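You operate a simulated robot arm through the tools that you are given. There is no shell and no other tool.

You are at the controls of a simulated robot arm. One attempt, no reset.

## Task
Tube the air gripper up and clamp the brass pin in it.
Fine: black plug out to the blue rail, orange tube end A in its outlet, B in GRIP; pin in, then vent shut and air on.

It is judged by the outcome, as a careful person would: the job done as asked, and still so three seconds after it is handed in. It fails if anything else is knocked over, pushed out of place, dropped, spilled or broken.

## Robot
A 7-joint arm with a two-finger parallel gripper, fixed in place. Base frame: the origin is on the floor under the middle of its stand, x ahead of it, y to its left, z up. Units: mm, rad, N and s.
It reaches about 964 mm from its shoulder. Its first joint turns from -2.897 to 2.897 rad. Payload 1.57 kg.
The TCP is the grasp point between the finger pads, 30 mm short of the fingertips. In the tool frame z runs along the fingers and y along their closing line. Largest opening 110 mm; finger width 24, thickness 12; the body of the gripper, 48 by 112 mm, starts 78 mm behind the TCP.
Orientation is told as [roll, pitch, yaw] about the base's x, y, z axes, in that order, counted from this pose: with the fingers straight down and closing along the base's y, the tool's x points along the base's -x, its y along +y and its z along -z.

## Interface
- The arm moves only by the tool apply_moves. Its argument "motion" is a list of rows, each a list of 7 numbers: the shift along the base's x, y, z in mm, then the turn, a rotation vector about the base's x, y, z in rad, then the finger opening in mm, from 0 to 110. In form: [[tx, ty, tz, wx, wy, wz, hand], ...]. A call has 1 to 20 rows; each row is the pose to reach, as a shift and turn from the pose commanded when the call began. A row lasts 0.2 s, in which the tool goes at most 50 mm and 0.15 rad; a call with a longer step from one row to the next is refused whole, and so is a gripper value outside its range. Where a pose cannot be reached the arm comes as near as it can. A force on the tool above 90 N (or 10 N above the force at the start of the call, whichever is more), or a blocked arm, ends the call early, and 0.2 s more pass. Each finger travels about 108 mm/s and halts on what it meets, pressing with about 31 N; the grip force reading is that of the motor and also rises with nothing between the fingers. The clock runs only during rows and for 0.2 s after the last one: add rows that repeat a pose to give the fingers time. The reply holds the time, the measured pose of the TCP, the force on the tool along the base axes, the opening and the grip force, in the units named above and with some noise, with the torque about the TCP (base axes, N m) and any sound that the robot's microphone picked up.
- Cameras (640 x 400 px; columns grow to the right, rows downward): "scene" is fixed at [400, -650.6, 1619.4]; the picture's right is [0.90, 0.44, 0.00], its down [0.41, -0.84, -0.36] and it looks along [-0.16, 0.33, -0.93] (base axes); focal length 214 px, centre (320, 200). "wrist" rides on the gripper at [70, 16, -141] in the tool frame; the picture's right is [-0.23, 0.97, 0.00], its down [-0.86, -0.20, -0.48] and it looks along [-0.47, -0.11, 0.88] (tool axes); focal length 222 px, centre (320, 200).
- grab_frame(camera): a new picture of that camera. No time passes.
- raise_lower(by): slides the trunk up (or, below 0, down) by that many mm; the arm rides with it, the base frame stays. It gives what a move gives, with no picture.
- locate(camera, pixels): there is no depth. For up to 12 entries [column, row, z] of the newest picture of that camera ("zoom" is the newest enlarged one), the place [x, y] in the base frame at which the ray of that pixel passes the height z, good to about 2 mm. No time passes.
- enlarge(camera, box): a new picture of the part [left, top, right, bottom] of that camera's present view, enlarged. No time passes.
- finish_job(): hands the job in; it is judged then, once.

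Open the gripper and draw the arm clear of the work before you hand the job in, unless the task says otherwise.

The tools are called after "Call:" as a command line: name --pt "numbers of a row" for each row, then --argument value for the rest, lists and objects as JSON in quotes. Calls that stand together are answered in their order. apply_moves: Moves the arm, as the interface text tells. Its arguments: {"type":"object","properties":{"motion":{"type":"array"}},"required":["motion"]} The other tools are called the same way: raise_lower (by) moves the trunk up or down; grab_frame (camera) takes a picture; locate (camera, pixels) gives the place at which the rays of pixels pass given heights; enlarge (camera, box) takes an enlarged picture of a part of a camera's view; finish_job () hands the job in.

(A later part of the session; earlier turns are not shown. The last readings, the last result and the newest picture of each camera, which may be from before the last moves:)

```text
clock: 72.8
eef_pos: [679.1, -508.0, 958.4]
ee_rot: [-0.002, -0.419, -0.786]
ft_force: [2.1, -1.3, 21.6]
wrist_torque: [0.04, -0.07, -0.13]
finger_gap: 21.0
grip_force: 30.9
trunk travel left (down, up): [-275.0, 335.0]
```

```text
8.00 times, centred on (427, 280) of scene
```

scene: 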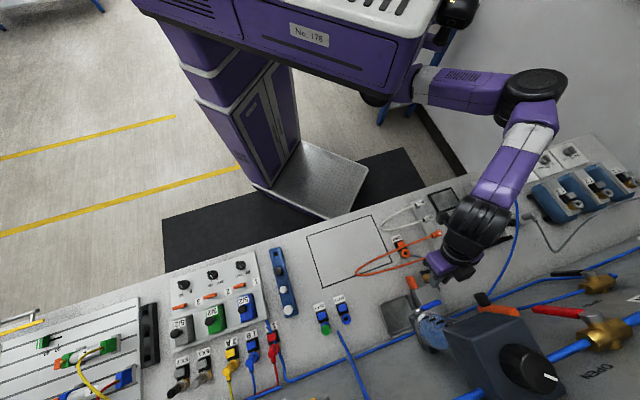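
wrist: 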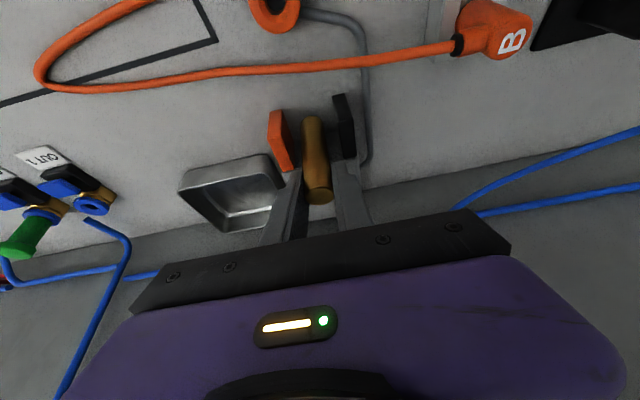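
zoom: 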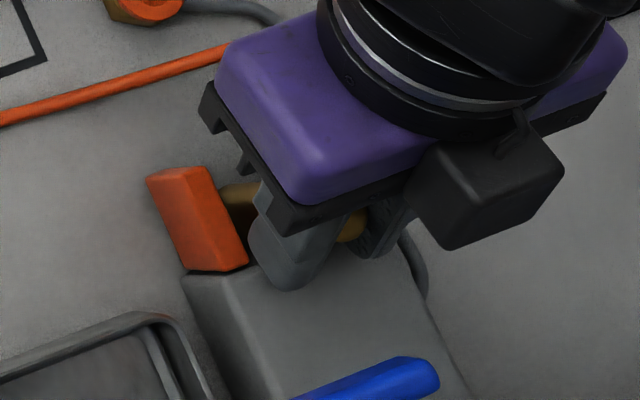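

The contact is centred under the pin, so it's standing on the bench. I'll unload slightly and open the fingers just enough.

Call:
apply_moves --pt "0 0 1.5 0 0 0 12" --pt "0 0 1.5 0 0 0 12"

Call:
apply_moves --pt "0 0 0 0 0 0 24" --pt "0 0 0 0 0 0 28" --pt "0 0 0 0 0 0 34" --pt "0 0 0 0 0 0 40" --pt "0 0 0 0 0 0 40"

Call:
enlarge --camera "wrist" --box '[270, 90, 370, 200]'

```text
clock: 73.4
eef_pos: [678.9, -506.5, 958.6]
ee_rot: [-0.002, -0.415, -0.786]
ft_force: [4.4, -4.6, 16.9]
wrist_torque: [-0.31, -0.24, -0.03]
finger_gap: 20.7
grip_force: 30.5
trunk travel left (down, up): [-275.0, 335.0]
```

```text
clock: 74.6
eef_pos: [678.4, -507.3, 957.0]
ee_rot: [-0.003, -0.41, -0.785]
ft_force: [-8.5, -2.6, 7.5]
wrist_torque: [0.05, 0.11, 0.09]
finger_gap: 33.2
grip_force: 0.1
trunk travel left (down, up): [-275.0, 335.0]
```

```text
3.64 times, centred on (320, 145) of wrist
```

zoom: 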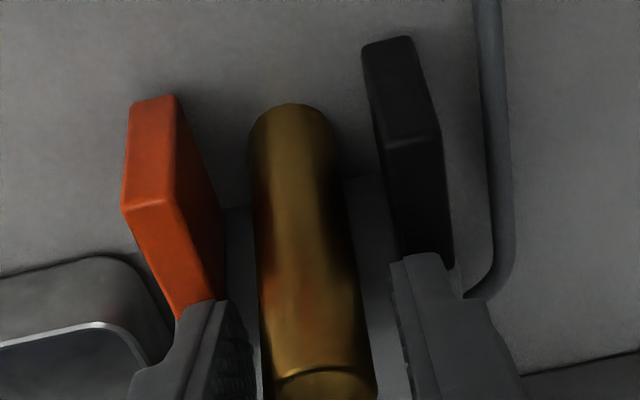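

The fingers have released (gap 33 mm) but the tips rub on something below. I'll raise straight up before opening further.

Call:
apply_moves --pt "0 0 3 0 0 0 33" --pt "0 0 6 0 0 0 33" --pt "0 0 10 0 0 0 38" --pt "0 0 20 0 0 0 45" --pt "0 0 40 0 0 0 50" --pt "0 0 60 0 0 0 50" --pt "0 0 60 0 0 0 50"

Call:
grab_frame --camera "wrist"

Call:
enlarge --camera "wrist" --box '[260, 80, 380, 200]'

Call:
enlarge --camera "scene" --box '[395, 255, 459, 305]'

```text
clock: 76.2
eef_pos: [678.2, -507.4, 1019.0]
ee_rot: [-0.001, -0.41, -0.786]
ft_force: [0.6, 0.3, -0.6]
wrist_torque: [0.0, 0.01, 0.0]
finger_gap: 50.3
grip_force: 0.0
trunk travel left (down, up): [-275.0, 335.0]
```

```text
taken
```

wrist: 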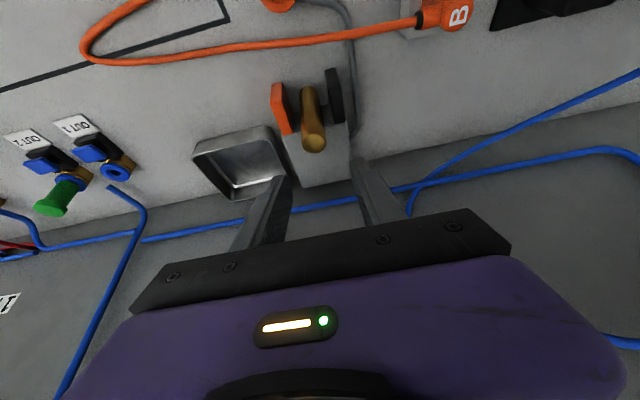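

```text
3.33 times, centred on (320, 140) of wrist
```

zoom: 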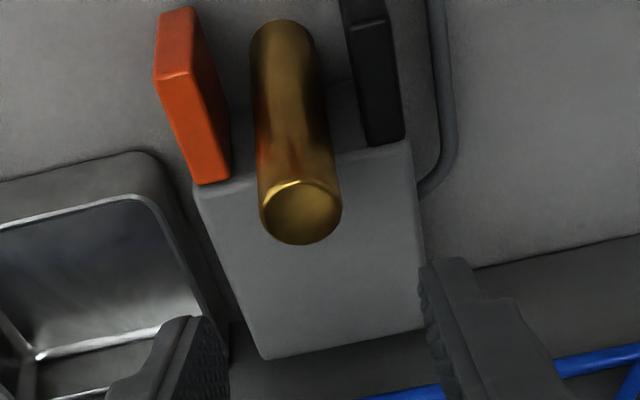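

```text
8.00 times, centred on (427, 280) of scene
```

zoom: 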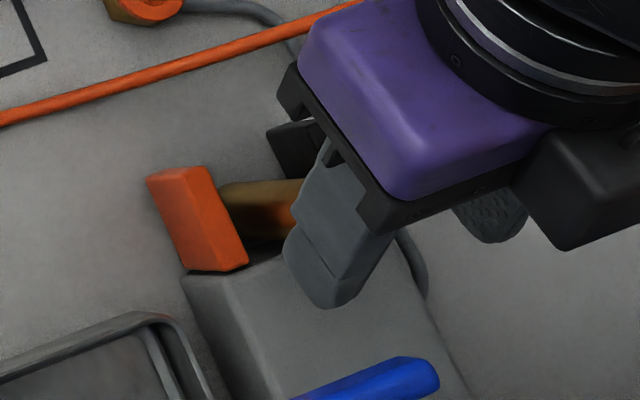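

The pin now stands between the jaws. Next the tube: end A first. I'll back away from the jaws and rise, before turning the hand so the fingers close across the bench normal.

Call:
apply_moves --pt "-10 20 20 0 0 0 60" --pt "-22 45 40 0 0 0 60" --pt "-35 70 45 0 0 0 60" --pt "-38 75 45 0 0 0.13 60" --pt "-35 85 45 0 0 0.26 60" --pt "-30 95 45 0 0 0.39 60" --pt "-25 105 45 0 0 0.52 60" --pt "-20 115 45 0 0 0.65 60" --pt "-15 125 45 0 0 0.78 60" --pt "-10 135 45 0 0 0.91 60" --pt "-5 145 45 0 0 1.04 60" --pt "0 155 45 0 0 1.17 60" --pt "0 163 45 0 0 1.2 60" --pt "0 163 45 0 0 1.2 60"

Call:
grab_frame --camera "wrist"

Call:
grab_frame --camera "scene"

```text
clock: 79.2
eef_pos: [677.2, -345.7, 1047.8]
ee_rot: [0.017, -0.379, 0.406]
ft_force: [0.5, 0.9, 0.1]
wrist_torque: [-0.04, 0.0, -0.02]
finger_gap: 60.1
grip_force: 0.0
trunk travel left (down, up): [-275.0, 335.0]
```

```text
taken
```

wrist: 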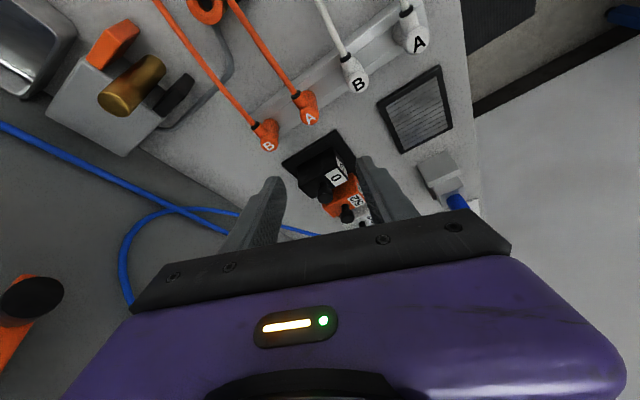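

```text
taken
```

scene: 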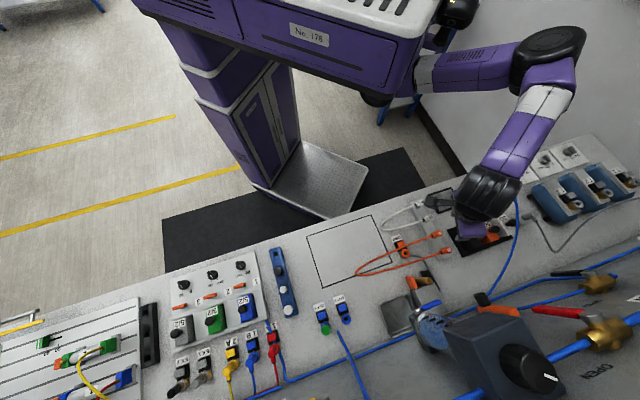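

The hand is turned (yaw 0.41) and above the rack; A is at wrist (308,112). Zooming on heads A and B.

Call:
enlarge --camera "wrist" --box '[230, 60, 390, 170]'

Call:
enlarge --camera "wrist" --box '[280, 80, 340, 140]'

Call:
enlarge --camera "scene" --box '[420, 215, 470, 265]'

Call:
locate --camera "wrist" --pixels '[[309, 118, 940], [268.5, 145, 940], [309, 118, 930]]'

```text
3.64 times, centred on (310, 115) of wrist
```

zoom: 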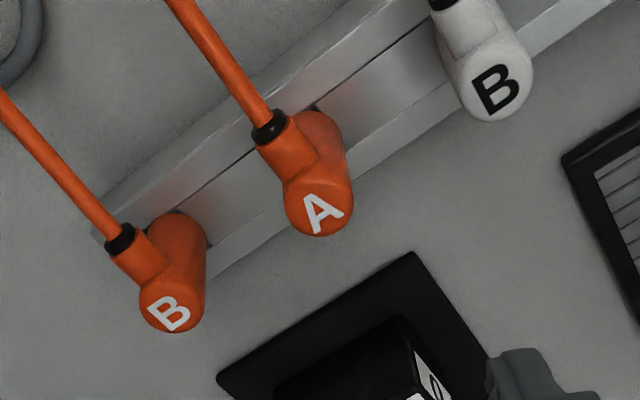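

```text
6.67 times, centred on (310, 110) of wrist
```

zoom: 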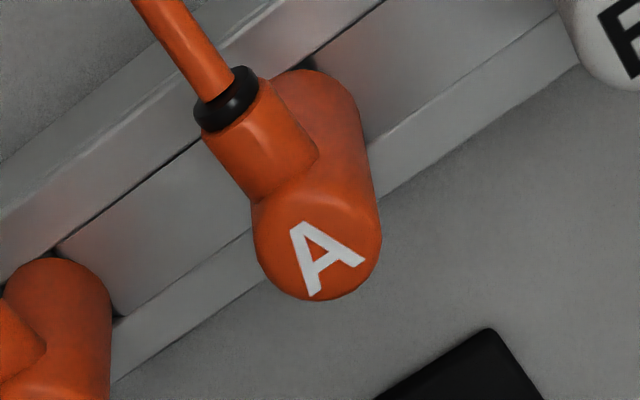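

```text
8.00 times, centred on (445, 240) of scene
```

zoom: 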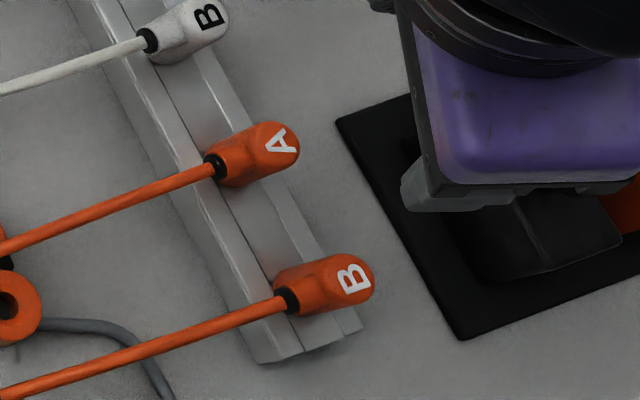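

```text
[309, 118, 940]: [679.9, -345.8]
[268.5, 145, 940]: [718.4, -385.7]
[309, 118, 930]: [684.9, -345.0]
```

A is at (679.5,-345), a vertical ~19 mm cylinder with the tube stub leaving toward −u. I'll rotate the hand a bit further (yaw≈0.7) so the fingers clear the stub, and re-check the pose.

Call:
apply_moves --pt "0 0 0 0 0 0.1 50" --pt "0 0 0 0 0 0.2 50" --pt "0 0 0 0 0 0.294 46" --pt "0 0 0 0 0 0.294 46" --pt "0 0 0 0 0 0.294 46"

Call:
grab_frame --camera "wrist"

```text
clock: 80.4
eef_pos: [676.9, -344.3, 1053.0]
ee_rot: [0.018, -0.393, 0.703]
ft_force: [0.2, 0.8, 0.4]
wrist_torque: [-0.01, 0.0, 0.01]
finger_gap: 46.1
grip_force: 0.0
trunk travel left (down, up): [-275.0, 335.0]
```

```text
taken
```

wrist: 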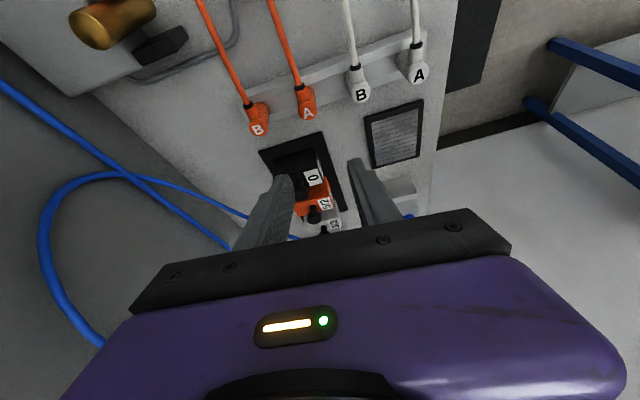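

Yaw is 0.70. I'll descend partway over A and verify alignment.

Call:
apply_moves --pt "2.6 -0.7 -20 0 0 0 46" --pt "2.6 -0.7 -40 0 0 0 46" --pt "2.6 -0.7 -60 0 0 0 46" --pt "2.6 -0.7 -70 0 0 0 46" --pt "2.6 -0.7 -70 0 0 0 46"

Call:
grab_frame --camera "wrist"

Call:
enlarge --camera "wrist" --box '[240, 70, 400, 210]'

Call:
grab_frame --camera "scene"

```text
clock: 81.6
eef_pos: [680.5, -345.7, 991.8]
ee_rot: [-0.001, -0.414, 0.709]
ft_force: [0.2, -0.1, 0.9]
wrist_torque: [-0.02, 0.0, -0.02]
finger_gap: 46.0
grip_force: 0.0
trunk travel left (down, up): [-275.0, 335.0]
```

```text
taken
```

wrist: 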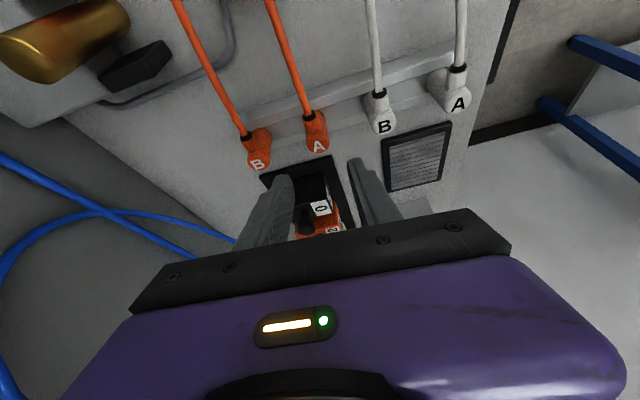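

```text
2.86 times, centred on (320, 140) of wrist
```

zoom: 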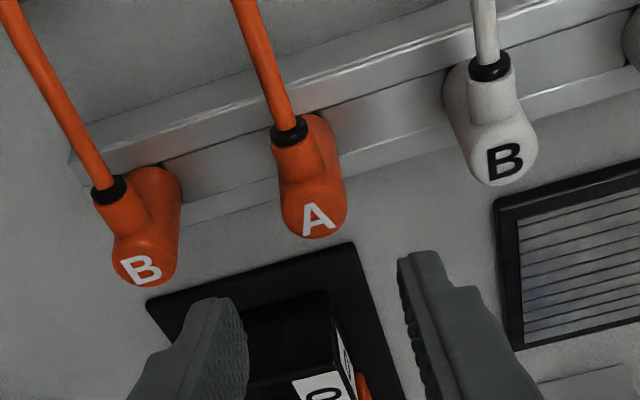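

```text
taken
```

scene: 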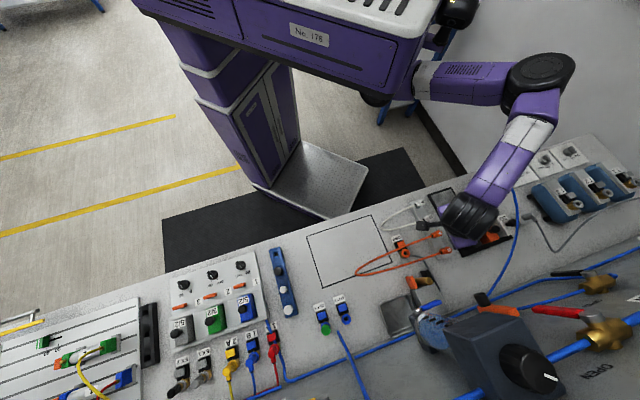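

Checking A's position from this new wrist picture.

Call:
locate --camera "wrist" --pixels '[[318.6, 144.2, 940], [318.6, 144.2, 936], [258.5, 163, 940]]'

Call:
locate --camera "scene" --pixels '[[439.6, 233.9, 940], [449.3, 250.2, 940]]'

```text
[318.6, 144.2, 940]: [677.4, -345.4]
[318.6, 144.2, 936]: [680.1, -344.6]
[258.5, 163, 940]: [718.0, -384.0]
```

```text
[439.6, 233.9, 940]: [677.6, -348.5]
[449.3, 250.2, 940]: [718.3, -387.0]
```

A is at ≈(678,-346). I'll descend to z≈944 around it (fingertips ~12 mm above the rack) and check centring.

Call:
apply_moves --pt "-2.5 -0.3 -16 0 0 0 46" --pt "-2.5 -0.3 -32 0 0 0 46" --pt "-2.5 -0.3 -48 0 0 0 46" --pt "-2.5 -0.3 -48 0 0 0 46"

Call:
grab_frame --camera "wrist"

Call:
enlarge --camera "wrist" --box '[240, 80, 400, 220]'

```text
clock: 82.6
eef_pos: [679.4, -347.3, 944.2]
ee_rot: [-0.003, -0.413, 0.708]
ft_force: [-0.1, 0.2, 0.0]
wrist_torque: [0.0, -0.01, 0.02]
finger_gap: 46.1
grip_force: 0.0
trunk travel left (down, up): [-275.0, 335.0]
```

```text
taken
```

wrist: 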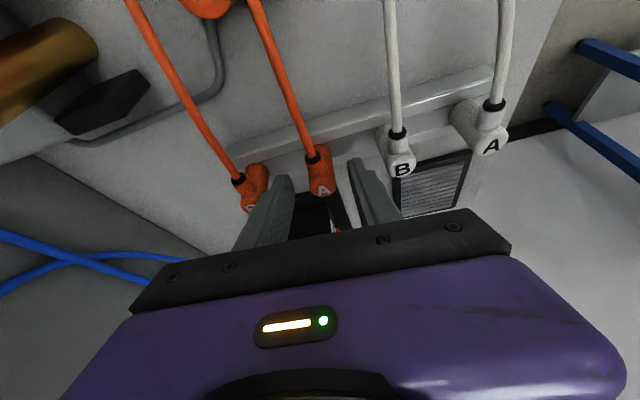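

```text
2.86 times, centred on (320, 150) of wrist
```

zoom: 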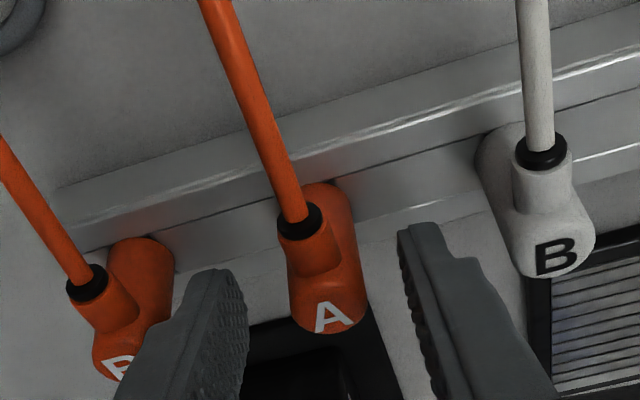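

A sits centred between the fingers. Closing on it.

Call:
apply_moves --pt "0 0 0 0 0 0 34" --pt "0 0 0 0 0 0 24" --pt "0 0 0 0 0 0 14" --pt "0 0 0 0 0 0 10" --pt "0 0 0 0 0 0 10"

Call:
enlarge --camera "wrist" --box '[240, 80, 400, 220]'

```text
clock: 83.8
eef_pos: [678.3, -347.1, 944.9]
ee_rot: [-0.001, -0.412, 0.707]
ft_force: [-8.7, 10.6, -0.5]
wrist_torque: [0.42, 0.37, 0.04]
finger_gap: 18.1
grip_force: 30.8
trunk travel left (down, up): [-275.0, 335.0]
```

```text
2.86 times, centred on (320, 150) of wrist
```

zoom: 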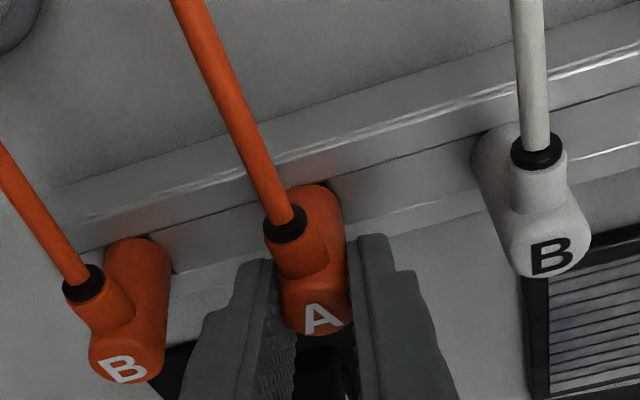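

Gripped (18.1 mm) with ~13 N side load; I'll relieve it by shifting ~1.5 mm along the force, then lift A slowly out of the rack.

Call:
apply_moves --pt "-0.6 0.7 0 0 0 0 10" --pt "-1.1 1.3 0 0 0 0 10" --pt "-1.1 1.3 0 0 0 0 10"

Call:
apply_moves --pt "0 0 4 0 0 0 10" --pt "0 0 8 0 0 0 10" --pt "0 0 12 0 0 0 10" --pt "0 0 16 0 0 0 10"

Call:
enlarge --camera "wrist" --box '[240, 80, 400, 220]'

```text
clock: 84.6
eef_pos: [677.8, -345.6, 944.0]
ee_rot: [-0.003, -0.413, 0.709]
ft_force: [0.6, 0.1, 1.6]
wrist_torque: [-0.03, -0.04, -0.02]
finger_gap: 18.5
grip_force: 31.1
trunk travel left (down, up): [-275.0, 335.0]
```

```text
clock: 85.6
eef_pos: [677.8, -343.7, 959.4]
ee_rot: [-0.002, -0.413, 0.708]
ft_force: [0.4, -0.8, -0.7]
wrist_torque: [-0.03, 0.01, 0.01]
finger_gap: 18.4
grip_force: 30.7
trunk travel left (down, up): [-275.0, 335.0]
```

```text
2.86 times, centred on (320, 150) of wrist
```

zoom: 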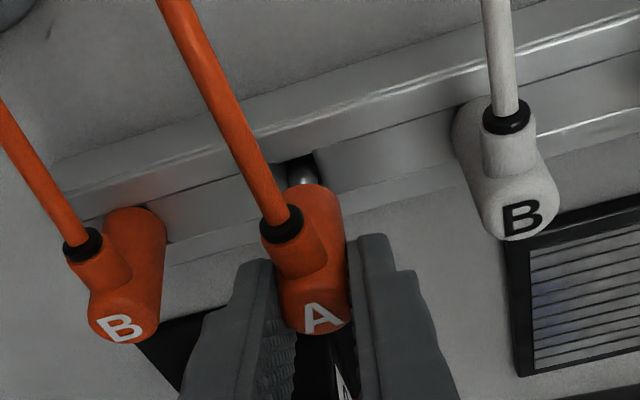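

A is out of the rack with its spigot visible. I'll lift it to z≈1030 and check that the tube follows freely.

Call:
apply_moves --pt "0 0 20 0 0 0 10" --pt "0 0 40 0 0 0 10" --pt "0 0 60 0 0 0 10" --pt "0 0 70 0 0 0 10" --pt "0 0 70 0 0 0 10"

Call:
grab_frame --camera "wrist"

Call:
grab_frame --camera "scene"

```text
clock: 86.8
eef_pos: [678.3, -344.8, 1030.7]
ee_rot: [-0.002, -0.414, 0.708]
ft_force: [0.1, -0.1, 0.3]
wrist_torque: [0.01, 0.01, 0.0]
finger_gap: 18.4
grip_force: 31.0
trunk travel left (down, up): [-275.0, 335.0]
```

```text
taken
```

wrist: 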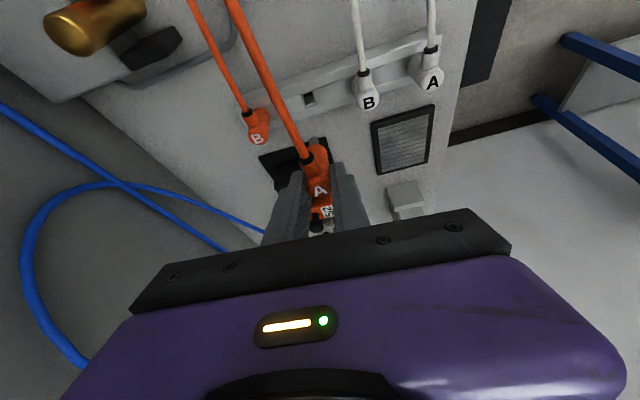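

```text
taken
```

scene: 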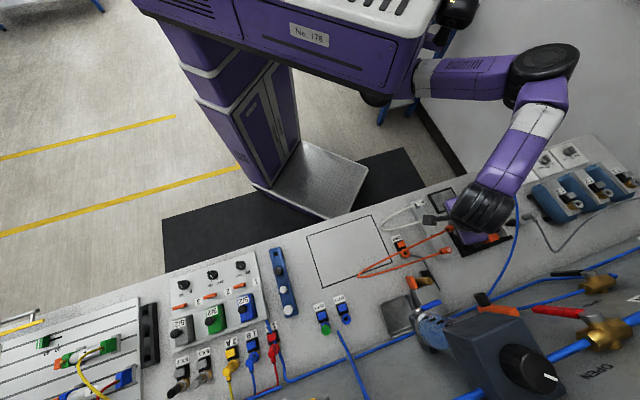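

The tube follows freely. I'll carry A along the bench at constant distance from the panel while turning the hand −1.49 rad, to a point on the robot side of OUT 1.

Call:
apply_moves --pt "-17.6 -19.7 5 0 0 -0.1245 10" --pt "-35.2 -39.3 10 0 0 -0.249 10" --pt "-52.8 -59 10 0 0 -0.3735 10" --pt "-70.3 -78.7 10 0 0 -0.498 10" --pt "-87.9 -98.3 10 0 0 -0.6225 10" --pt "-105.5 -118 10 0 0 -0.747 10" --pt "-123 -137.7 10 0 0 -0.8715 10" --pt "-140.7 -157.3 10 0 0 -0.996 10" --pt "-158 -177 10 0 0 -1.1205 10" --pt "-176 -196.7 10 0 0 -1.245 10" --pt "-193 -216 10 0 0 -1.3695 10" --pt "-211 -236 10 0 0 -1.494 10" --pt "-211 -236 10 0 0 -1.494 10" --pt "-211 -236 10 0 0 -1.494 10"

Call:
grab_frame --camera "wrist"

Call:
grab_frame --camera "scene"

```text
clock: 89.8
eef_pos: [465.1, -580.0, 1041.6]
ee_rot: [-0.001, -0.414, -0.788]
ft_force: [0.1, -0.7, 0.1]
wrist_torque: [0.02, -0.01, 0.04]
finger_gap: 18.2
grip_force: 31.3
trunk travel left (down, up): [-275.0, 335.0]
```

```text
taken
```

wrist: 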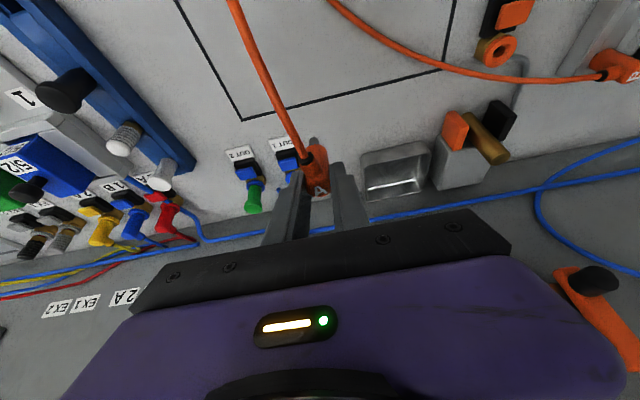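

```text
taken
```

scene: 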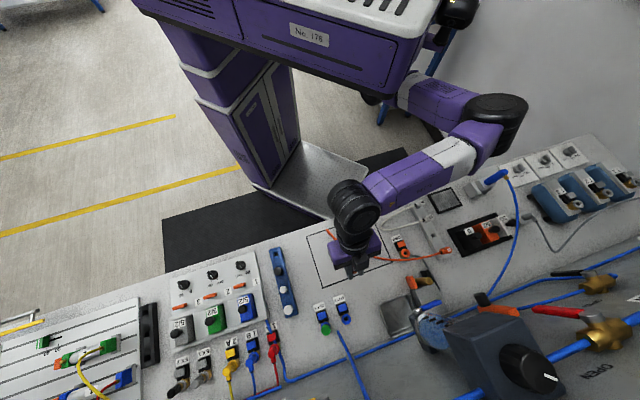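

A is in front of OUT 1 with the tube trailing toward the robot; the pin still stands. Moving above OUT 1 at z≈1020.

Call:
apply_moves --pt "12 -31 0 0 0 0 10" --pt "24 -62 0 0 0 0 10" --pt "36 -93 -10 0 0 0 10" --pt "48.4 -124.3 -20 0 0 0 10" --pt "48.4 -124.3 -20 0 0 0 10" --pt "48.4 -124.3 -20 0 0 0 10"

Call:
grab_frame --camera "wrist"

Call:
enlarge --camera "wrist" --box '[250, 60, 390, 200]'

```text
clock: 91.2
eef_pos: [512.6, -703.9, 1021.8]
ee_rot: [-0.002, -0.414, -0.785]
ft_force: [-0.4, 0.5, -0.7]
wrist_torque: [-0.01, 0.03, 0.01]
finger_gap: 18.2
grip_force: 31.0
trunk travel left (down, up): [-275.0, 335.0]
```

```text
taken
```

wrist: 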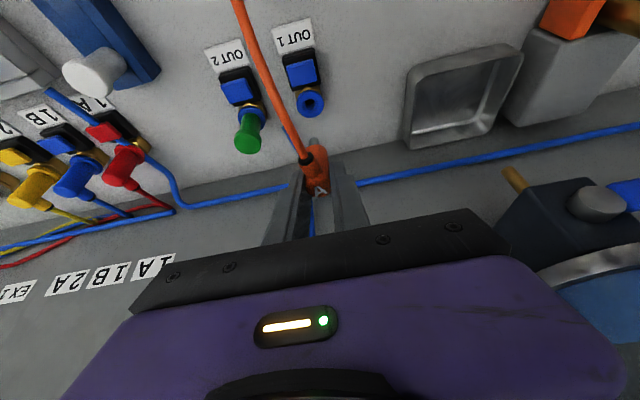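

```text
2.86 times, centred on (320, 130) of wrist
```

zoom: 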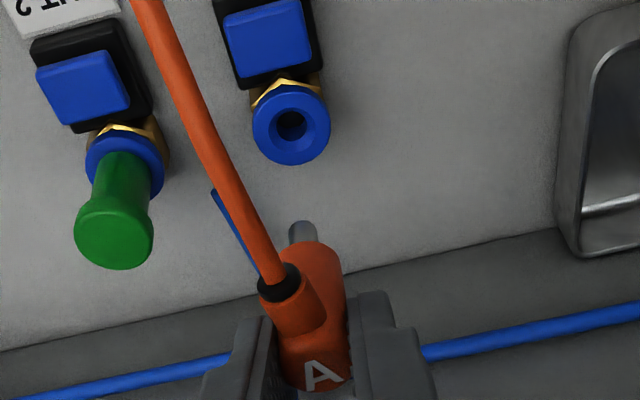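

The collar hole at zoom (291,125) matches the predicted aligned position. I'll descend to z≈975 and re-check.

Call:
apply_moves --pt "0.5 -0.3 -16 0 0 0 10" --pt "0.5 -0.3 -32 0 0 0 10" --pt "0.5 -0.3 -46 0 0 0 10" --pt "0.5 -0.3 -46 0 0 0 10"

Call:
grab_frame --camera "wrist"

Call:
enlarge --camera "wrist" --box '[270, 80, 370, 180]'

```text
clock: 92.2
eef_pos: [514.9, -704.7, 974.8]
ee_rot: [-0.002, -0.412, -0.785]
ft_force: [0.6, -0.8, -0.3]
wrist_torque: [0.02, -0.02, -0.01]
finger_gap: 18.2
grip_force: 31.2
trunk travel left (down, up): [-275.0, 335.0]
```

```text
taken
```

wrist: 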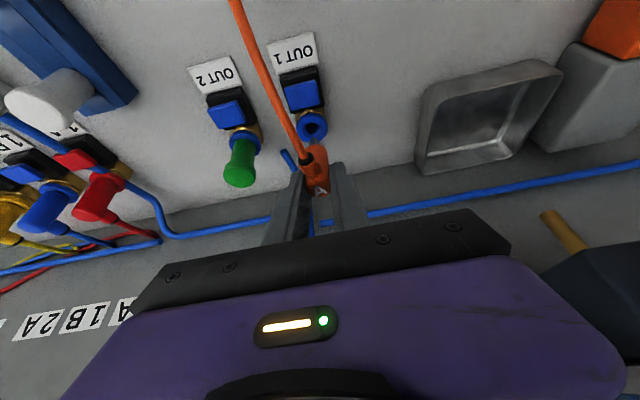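

```text
4.00 times, centred on (320, 130) of wrist
```

zoom: 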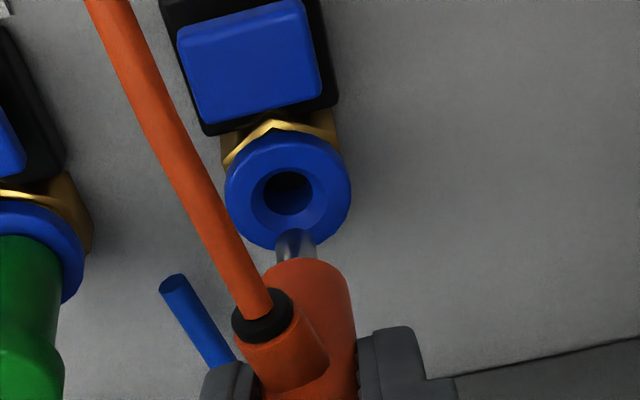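

Prediction says shift about v −2 mm. I'll apply (-1.6,+0.8) and descend 9 mm, then check again.

Call:
apply_moves --pt "-1.6 0.8 -3 0 0 0 10" --pt "-1.6 0.8 -6 0 0 0 10" --pt "-1.6 0.8 -9 0 0 0 10" --pt "-1.6 0.8 -9 0 0 0 10"

Call:
enlarge --camera "wrist" --box '[285, 100, 345, 160]'

```text
clock: 93.2
eef_pos: [512.6, -704.0, 965.5]
ee_rot: [-0.003, -0.415, -0.785]
ft_force: [0.1, 0.4, 0.3]
wrist_torque: [-0.03, 0.01, -0.04]
finger_gap: 18.0
grip_force: 31.1
trunk travel left (down, up): [-275.0, 335.0]
```

```text
6.67 times, centred on (315, 130) of wrist
```

zoom: 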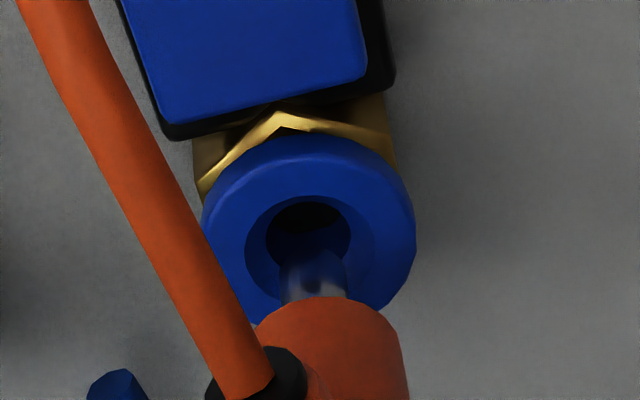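

The spigot still looks ~2.5 mm too far outward relative to the hole. I'll shift inward and lower 3 mm.

Call:
apply_moves --pt "-1 0.9 0 0 0 0 10" --pt "-1.9 1.7 0 0 0 0 10" --pt "-1.9 1.7 -3 0 0 0 10" --pt "-1.9 1.7 -3 0 0 0 10"

Call:
enlarge --camera "wrist" --box '[285, 100, 345, 160]'

```text
clock: 94.2
eef_pos: [510.6, -704.1, 963.9]
ee_rot: [0.0, -0.413, -0.787]
ft_force: [0.1, -0.5, -0.1]
wrist_torque: [0.01, 0.0, 0.01]
finger_gap: 18.2
grip_force: 31.1
trunk travel left (down, up): [-275.0, 335.0]
```

```text
6.67 times, centred on (315, 130) of wrist
```

zoom: 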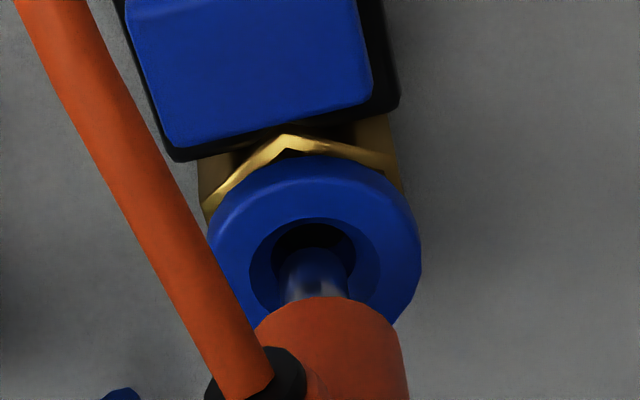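

The spigot is now at the mouth of the collet. Pressing down slowly, monitoring force and sound.

Call:
apply_moves --pt "-0.4 0.4 -2 0 0 0 10" --pt "-0.4 0.4 -4 0 0 0 10" --pt "-0.4 0.4 -5 0 0 0 10" --pt "-0.4 0.4 -5 0 0 0 10"

Call:
enlarge --camera "wrist" --box '[285, 100, 345, 160]'

```text
clock: 95.2
eef_pos: [511.7, -703.6, 956.8]
ee_rot: [-0.002, -0.415, -0.786]
ft_force: [0.0, 0.0, -0.7]
wrist_torque: [0.01, 0.02, -0.02]
finger_gap: 18.2
grip_force: 31.2
trunk travel left (down, up): [-275.0, 335.0]
```

```text
6.67 times, centred on (315, 130) of wrist
```

zoom: 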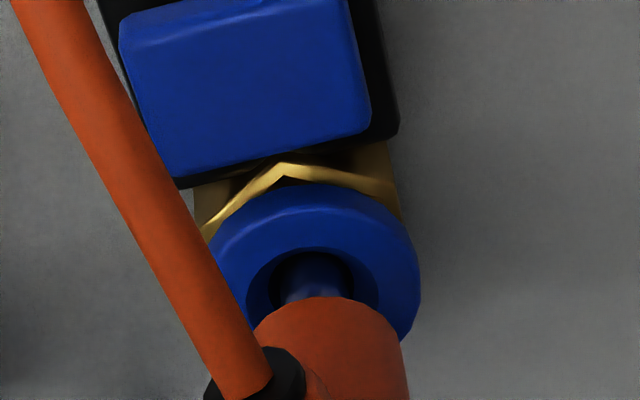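

Aligned and no contact force. Continue down.

Call:
apply_moves --pt "0 0 -2 0 0 0 10" --pt "0 0 -4 0 0 0 10" --pt "0 0 -6 0 0 0 10" --pt "0 0 -6 0 0 0 10"

Call:
enlarge --camera "wrist" --box '[285, 100, 345, 160]'

```text
clock: 96.2
eef_pos: [512.3, -701.5, 952.2]
ee_rot: [-0.002, -0.413, -0.783]
ft_force: [0.9, -0.2, 0.5]
wrist_torque: [0.01, 0.01, 0.01]
finger_gap: 18.3
grip_force: 31.1
trunk travel left (down, up): [-275.0, 335.0]
```

```text
6.67 times, centred on (315, 130) of wrist
```

zoom: 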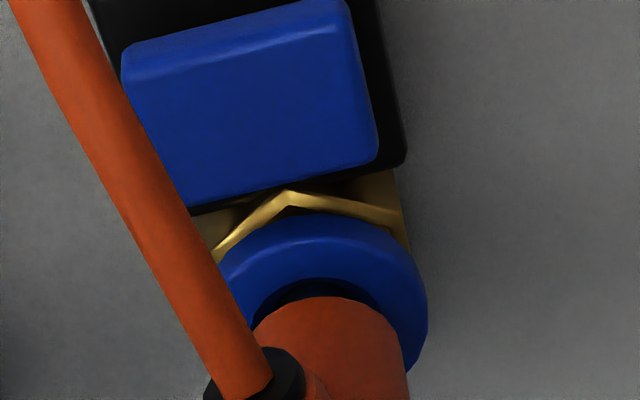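

Spigot is entering. Continue pressing down until it clicks.

Call:
apply_moves --pt "-0.4 -0.4 -2 0 0 0 10" --pt "-0.4 -0.4 -4 0 0 0 10" --pt "-0.4 -0.4 -6 0 0 0 10" --pt "-0.4 -0.4 -6 0 0 0 10"

Call:
enlarge --camera "wrist" --box '[270, 90, 370, 190]'

```text
clock: 97.2
eef_pos: [511.8, -702.2, 947.4]
ee_rot: [-0.003, -0.415, -0.785]
ft_force: [3.4, -4.6, 6.0]
wrist_torque: [-0.29, -0.14, 0.04]
finger_gap: 17.9
grip_force: 31.4
trunk travel left (down, up): [-275.0, 335.0]
```

```text
4.00 times, centred on (320, 140) of wrist
```

zoom: 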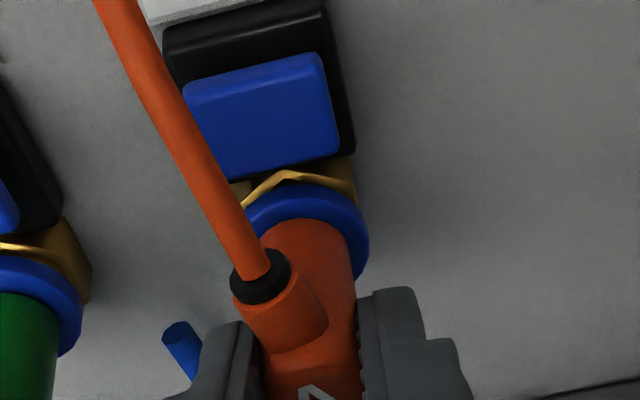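

Resistance begins (6 N up, ~6 N outward). I'll ease 0.7 mm outward and press further for the click.

Call:
apply_moves --pt "0.5 -0.5 -1 0 0 0 10" --pt "0.5 -0.5 -3 0 0 0 10" --pt "0.5 -0.5 -5 0 0 0 10" --pt "0.5 -0.5 -5 0 0 0 10"

Call:
enlarge --camera "wrist" --box '[270, 90, 370, 190]'

```text
clock: 98.2
eef_pos: [512.1, -702.5, 942.0]
ee_rot: [-0.003, -0.416, -0.787]
ft_force: [4.4, 1.6, 25.1]
wrist_torque: [0.1, -0.15, -0.02]
finger_gap: 18.2
grip_force: 31.2
trunk travel left (down, up): [-275.0, 335.0]
```

```text
4.00 times, centred on (320, 140) of wrist
```

zoom: 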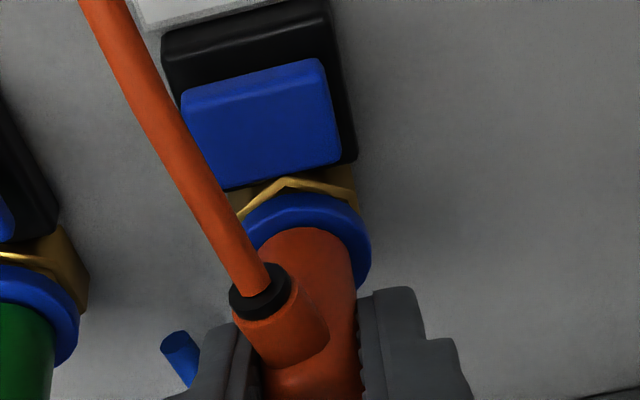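

The grip slipped at ~25 N before any click. I'll release, then press the head down from above with closed fingertips.

Call:
apply_moves --pt "0 0 1.5 0 0 0 10" --pt "0 0 2 0 0 0 22" --pt "0 0 2 0 0 0 30" --pt "0 0 2 0 0 0 36" --pt "0 0 2 0 0 0 36"

Call:
enlarge --camera "wrist" --box '[260, 90, 380, 210]'

```text
clock: 99.4
eef_pos: [511.6, -704.7, 941.5]
ee_rot: [0.0, -0.411, -0.785]
ft_force: [-0.3, -0.1, -0.5]
wrist_torque: [0.0, 0.0, -0.01]
finger_gap: 36.0
grip_force: 0.1
trunk travel left (down, up): [-275.0, 335.0]
```

```text
3.33 times, centred on (320, 150) of wrist
```

zoom: 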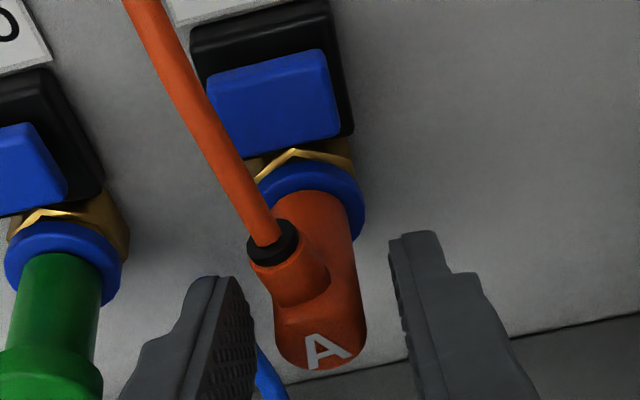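

A stands upright in the fitting by itself. I'll rise clear, close the fingers, and see the head's height.

Call:
apply_moves --pt "0 0 15 0 0 0 40" --pt "0 0 35 0 0 0 46" --pt "0 0 60 0 0 0 46" --pt "0 0 75 0 0 0 20" --pt "0 0 75 0 0 0 0" --pt "0 0 75 0 0 0 0"

Call:
grab_frame --camera "wrist"

Call:
enlarge --camera "wrist" --box '[250, 60, 390, 200]'

Call:
enlarge --camera "scene" --box '[310, 285, 390, 345]'

```text
clock: 100.8
eef_pos: [512.1, -703.3, 1016.7]
ee_rot: [-0.003, -0.412, -0.785]
ft_force: [-0.1, 0.5, 0.1]
wrist_torque: [-0.01, -0.03, 0.0]
finger_gap: 0.0
grip_force: 21.5
trunk travel left (down, up): [-275.0, 335.0]
```

```text
taken
```

wrist: 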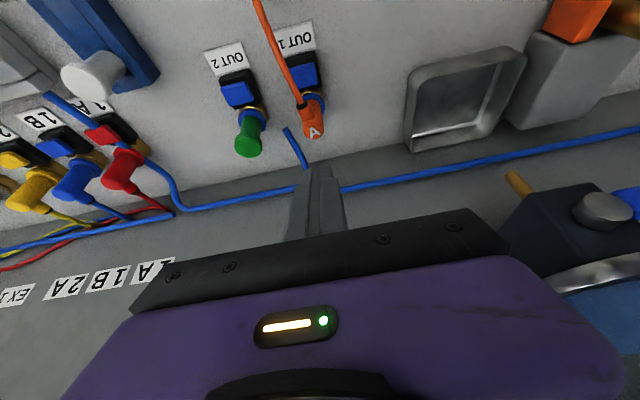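

```text
2.86 times, centred on (320, 130) of wrist
```

zoom: 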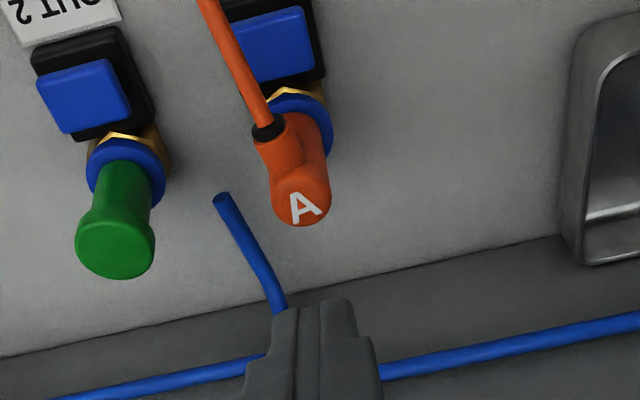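

```text
6.67 times, centred on (350, 315) of scene
```

zoom: 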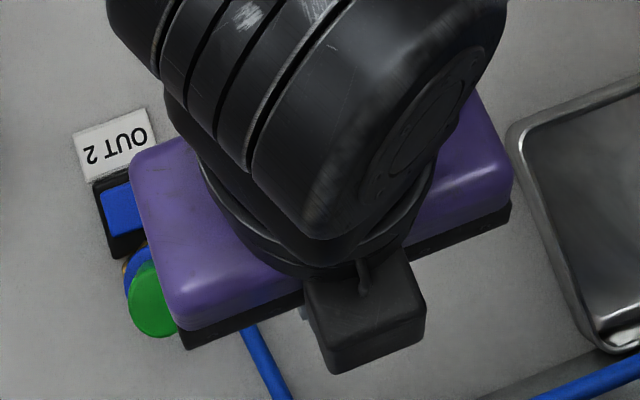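

I'll locate A's top from this picture to aim the press.

Call:
locate --camera "wrist" --pixels '[[314, 131.7, 940], [314, 131.7, 943], [314, 131.7, 946]]'

```text
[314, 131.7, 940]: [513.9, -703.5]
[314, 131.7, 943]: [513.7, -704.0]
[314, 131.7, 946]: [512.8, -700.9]
```

A's axis is at (513.5,-703.7), right under the fingertips. Pressing down slowly.

Call:
apply_moves --pt "1 -0.2 -15 0 0 0 0" --pt "1 -0.2 -30 0 0 0 0" --pt "1 -0.2 -38 0 0 0 0" --pt "1 -0.2 -41 0 0 0 0" --pt "1 -0.2 -43 0 0 0 0" --pt "1 -0.2 -45 0 0 0 0"

Call:
enlarge --camera "wrist" --box '[260, 90, 380, 210]'

```text
clock: 102.2
eef_pos: [512.7, -704.6, 976.2]
ee_rot: [-0.003, -0.415, -0.785]
ft_force: [0.7, -0.3, 15.5]
wrist_torque: [-0.04, -0.04, -0.01]
finger_gap: 0.0
grip_force: 21.4
trunk travel left (down, up): [-275.0, 335.0]
```

```text
3.33 times, centred on (320, 150) of wrist
```

zoom: 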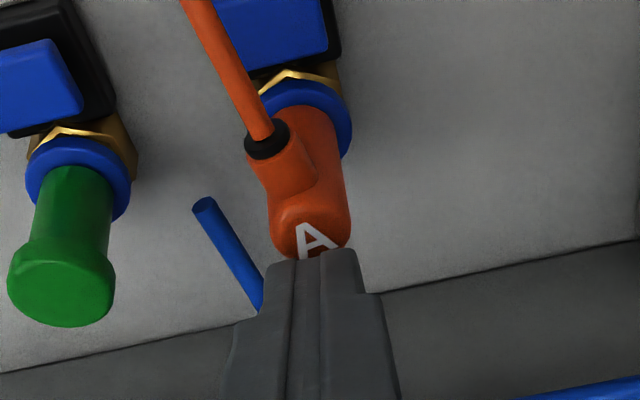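

Contact (15 N), but the fingertip edge is near the outer side of the head. I'll lift slightly, move inward 4 mm and press centrally.

Call:
apply_moves --pt "0 0 5 0 0 0 0" --pt "-2.9 2.9 5 0 0 0 0" --pt "-2.9 2.9 1 0 0 0 0" --pt "-2.9 2.9 -2 0 0 0 0" --pt "-2.9 2.9 -4 0 0 0 0" --pt "-2.9 2.9 -6 0 0 0 0"

Call:
enlarge --camera "wrist" --box '[260, 90, 380, 210]'

```text
clock: 103.6
eef_pos: [507.5, -702.2, 975.4]
ee_rot: [-0.007, -0.427, -0.784]
ft_force: [-1.9, 0.2, 58.6]
wrist_torque: [-0.01, -0.07, 0.0]
finger_gap: 0.0
grip_force: 21.4
trunk travel left (down, up): [-275.0, 335.0]
```

```text
3.33 times, centred on (320, 150) of wrist
```

zoom: 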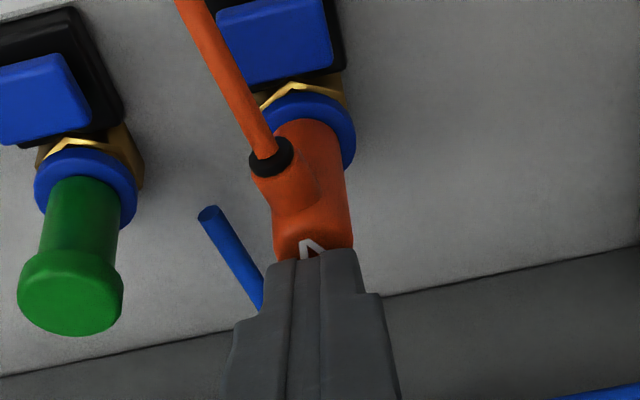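

58 N and virtually no motion — it may already be fully seated. I'll push a little more to be sure, listening for a click.

Call:
apply_moves --pt "0 0 -1 0 0 0 0" --pt "0 0 -2 0 0 0 0" --pt "0 0 -2 0 0 0 0"

Call:
apply_moves --pt "0 0 10 0 0 0 0" --pt "0 0 30 0 0 0 0" --pt "0 0 50 0 0 0 36" --pt "0 0 50 0 0 0 40"

Call:
grab_frame --camera "wrist"

Call:
enlarge --camera "wrist" --box '[270, 70, 370, 170]'

```text
clock: 104.4
eef_pos: [508.6, -701.1, 975.2]
ee_rot: [-0.01, -0.425, -0.783]
ft_force: [-3.0, 0.6, 67.5]
wrist_torque: [-0.03, -0.02, 0.02]
finger_gap: 0.0
grip_force: 21.0
trunk travel left (down, up): [-275.0, 335.0]
```

```text
clock: 105.4
eef_pos: [509.1, -701.6, 1014.1]
ee_rot: [-0.001, -0.411, -0.785]
ft_force: [0.0, -0.3, 0.4]
wrist_torque: [-0.01, -0.03, 0.0]
finger_gap: 40.1
grip_force: 0.0
trunk travel left (down, up): [-275.0, 335.0]
```

```text
taken
```

wrist: 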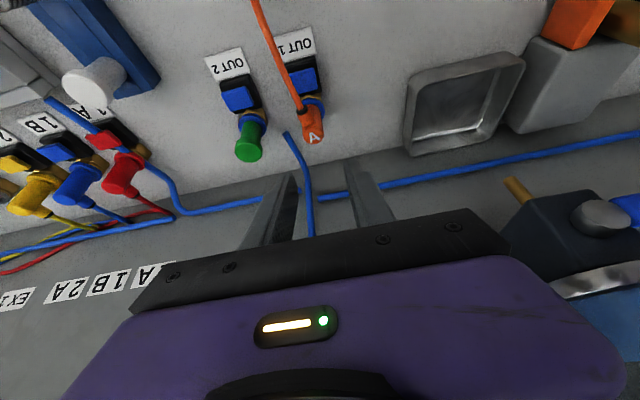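

```text
4.00 times, centred on (320, 120) of wrist
```

zoom: 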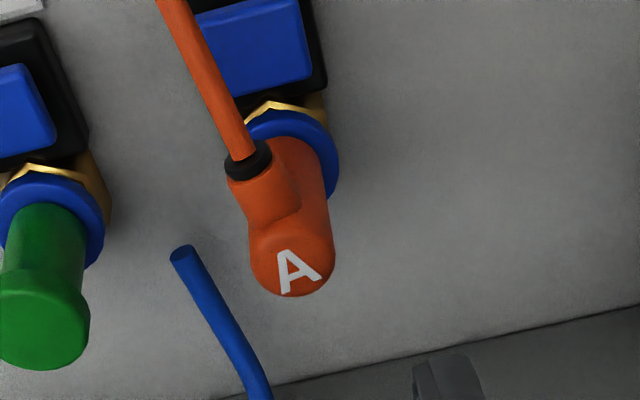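

A seems fully seated (resistance began exactly when its body met the collar). I'll do a gentle pull test to make sure it's locked.

Call:
apply_moves --pt "4.2 -2.2 -20 0 0 0 40" --pt "4.2 -2.2 -45 0 0 0 40" --pt "4.2 -2.2 -68 0 0 0 40" --pt "4.2 -2.2 -68 0 0 0 40" --pt "4.2 -2.2 -68 0 0 0 26" --pt "4.2 -2.2 -68 0 0 0 12" --pt "4.2 -2.2 -68 0 0 0 10" --pt "4.2 -2.2 -68 0 0 0 10"

Call:
apply_moves --pt "0 0 1.5 0 0 0 10" --pt "0 0 3 0 0 0 10" --pt "0 0 3 0 0 0 10"

Call:
enlarge --camera "wrist" --box '[270, 90, 370, 190]'

```text
clock: 107.2
eef_pos: [513.4, -703.2, 944.5]
ee_rot: [-0.002, -0.411, -0.785]
ft_force: [-1.7, -3.2, -1.9]
wrist_torque: [-0.18, 0.09, -0.01]
finger_gap: 18.2
grip_force: 31.5
trunk travel left (down, up): [-275.0, 335.0]
```

```text
clock: 108.0
eef_pos: [512.6, -703.7, 945.6]
ee_rot: [0.001, -0.408, -0.787]
ft_force: [-3.3, -5.5, -24.5]
wrist_torque: [-0.32, 0.22, 0.0]
finger_gap: 18.4
grip_force: 30.9
trunk travel left (down, up): [-275.0, 335.0]
```

```text
4.00 times, centred on (320, 140) of wrist
```

zoom: 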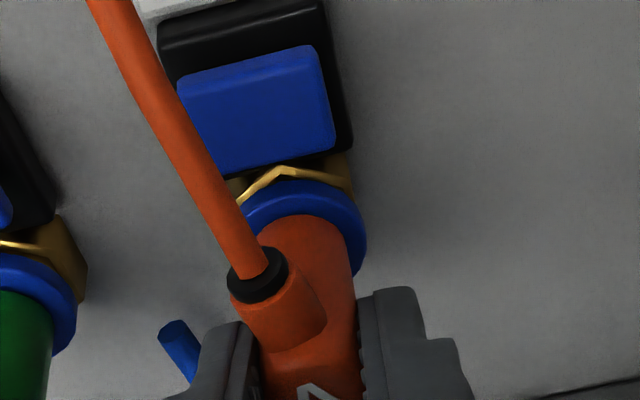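

24.5 N pull and it holds: A is locked in OUT 1. Releasing and rising.

Call:
apply_moves --pt "0 0 -2 0 0 0 10" --pt "0 0 -2 0 0 0 24" --pt "0 0 -2 0 0 0 36" --pt "0 0 10 0 0 0 44" --pt "0 0 40 0 0 0 46" --pt "0 0 80 0 0 0 46" --pt "0 0 110 0 0 0 46"

Call:
grab_frame --camera "wrist"

Call:
grab_frame --camera "scene"

```text
clock: 109.6
eef_pos: [513.1, -704.4, 1058.3]
ee_rot: [-0.002, -0.413, -0.786]
ft_force: [1.4, 0.9, -1.0]
wrist_torque: [0.02, 0.01, -0.04]
finger_gap: 46.1
grip_force: 0.1
trunk travel left (down, up): [-275.0, 335.0]
```

```text
taken
```

wrist: 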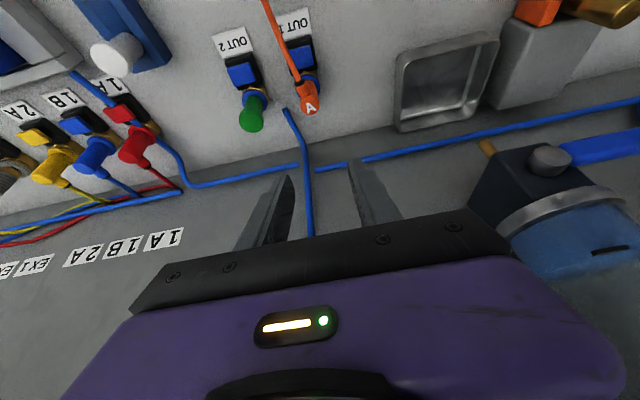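

```text
taken
```

scene: 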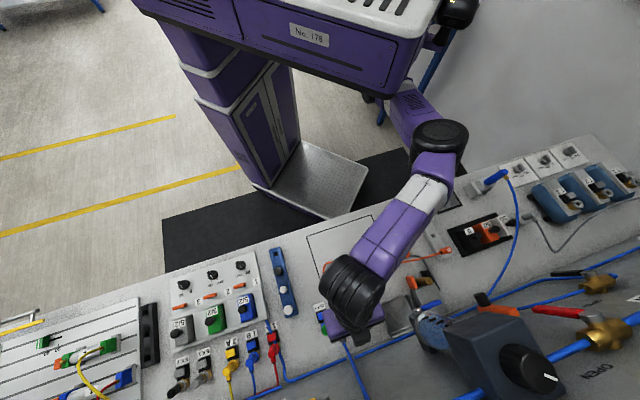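

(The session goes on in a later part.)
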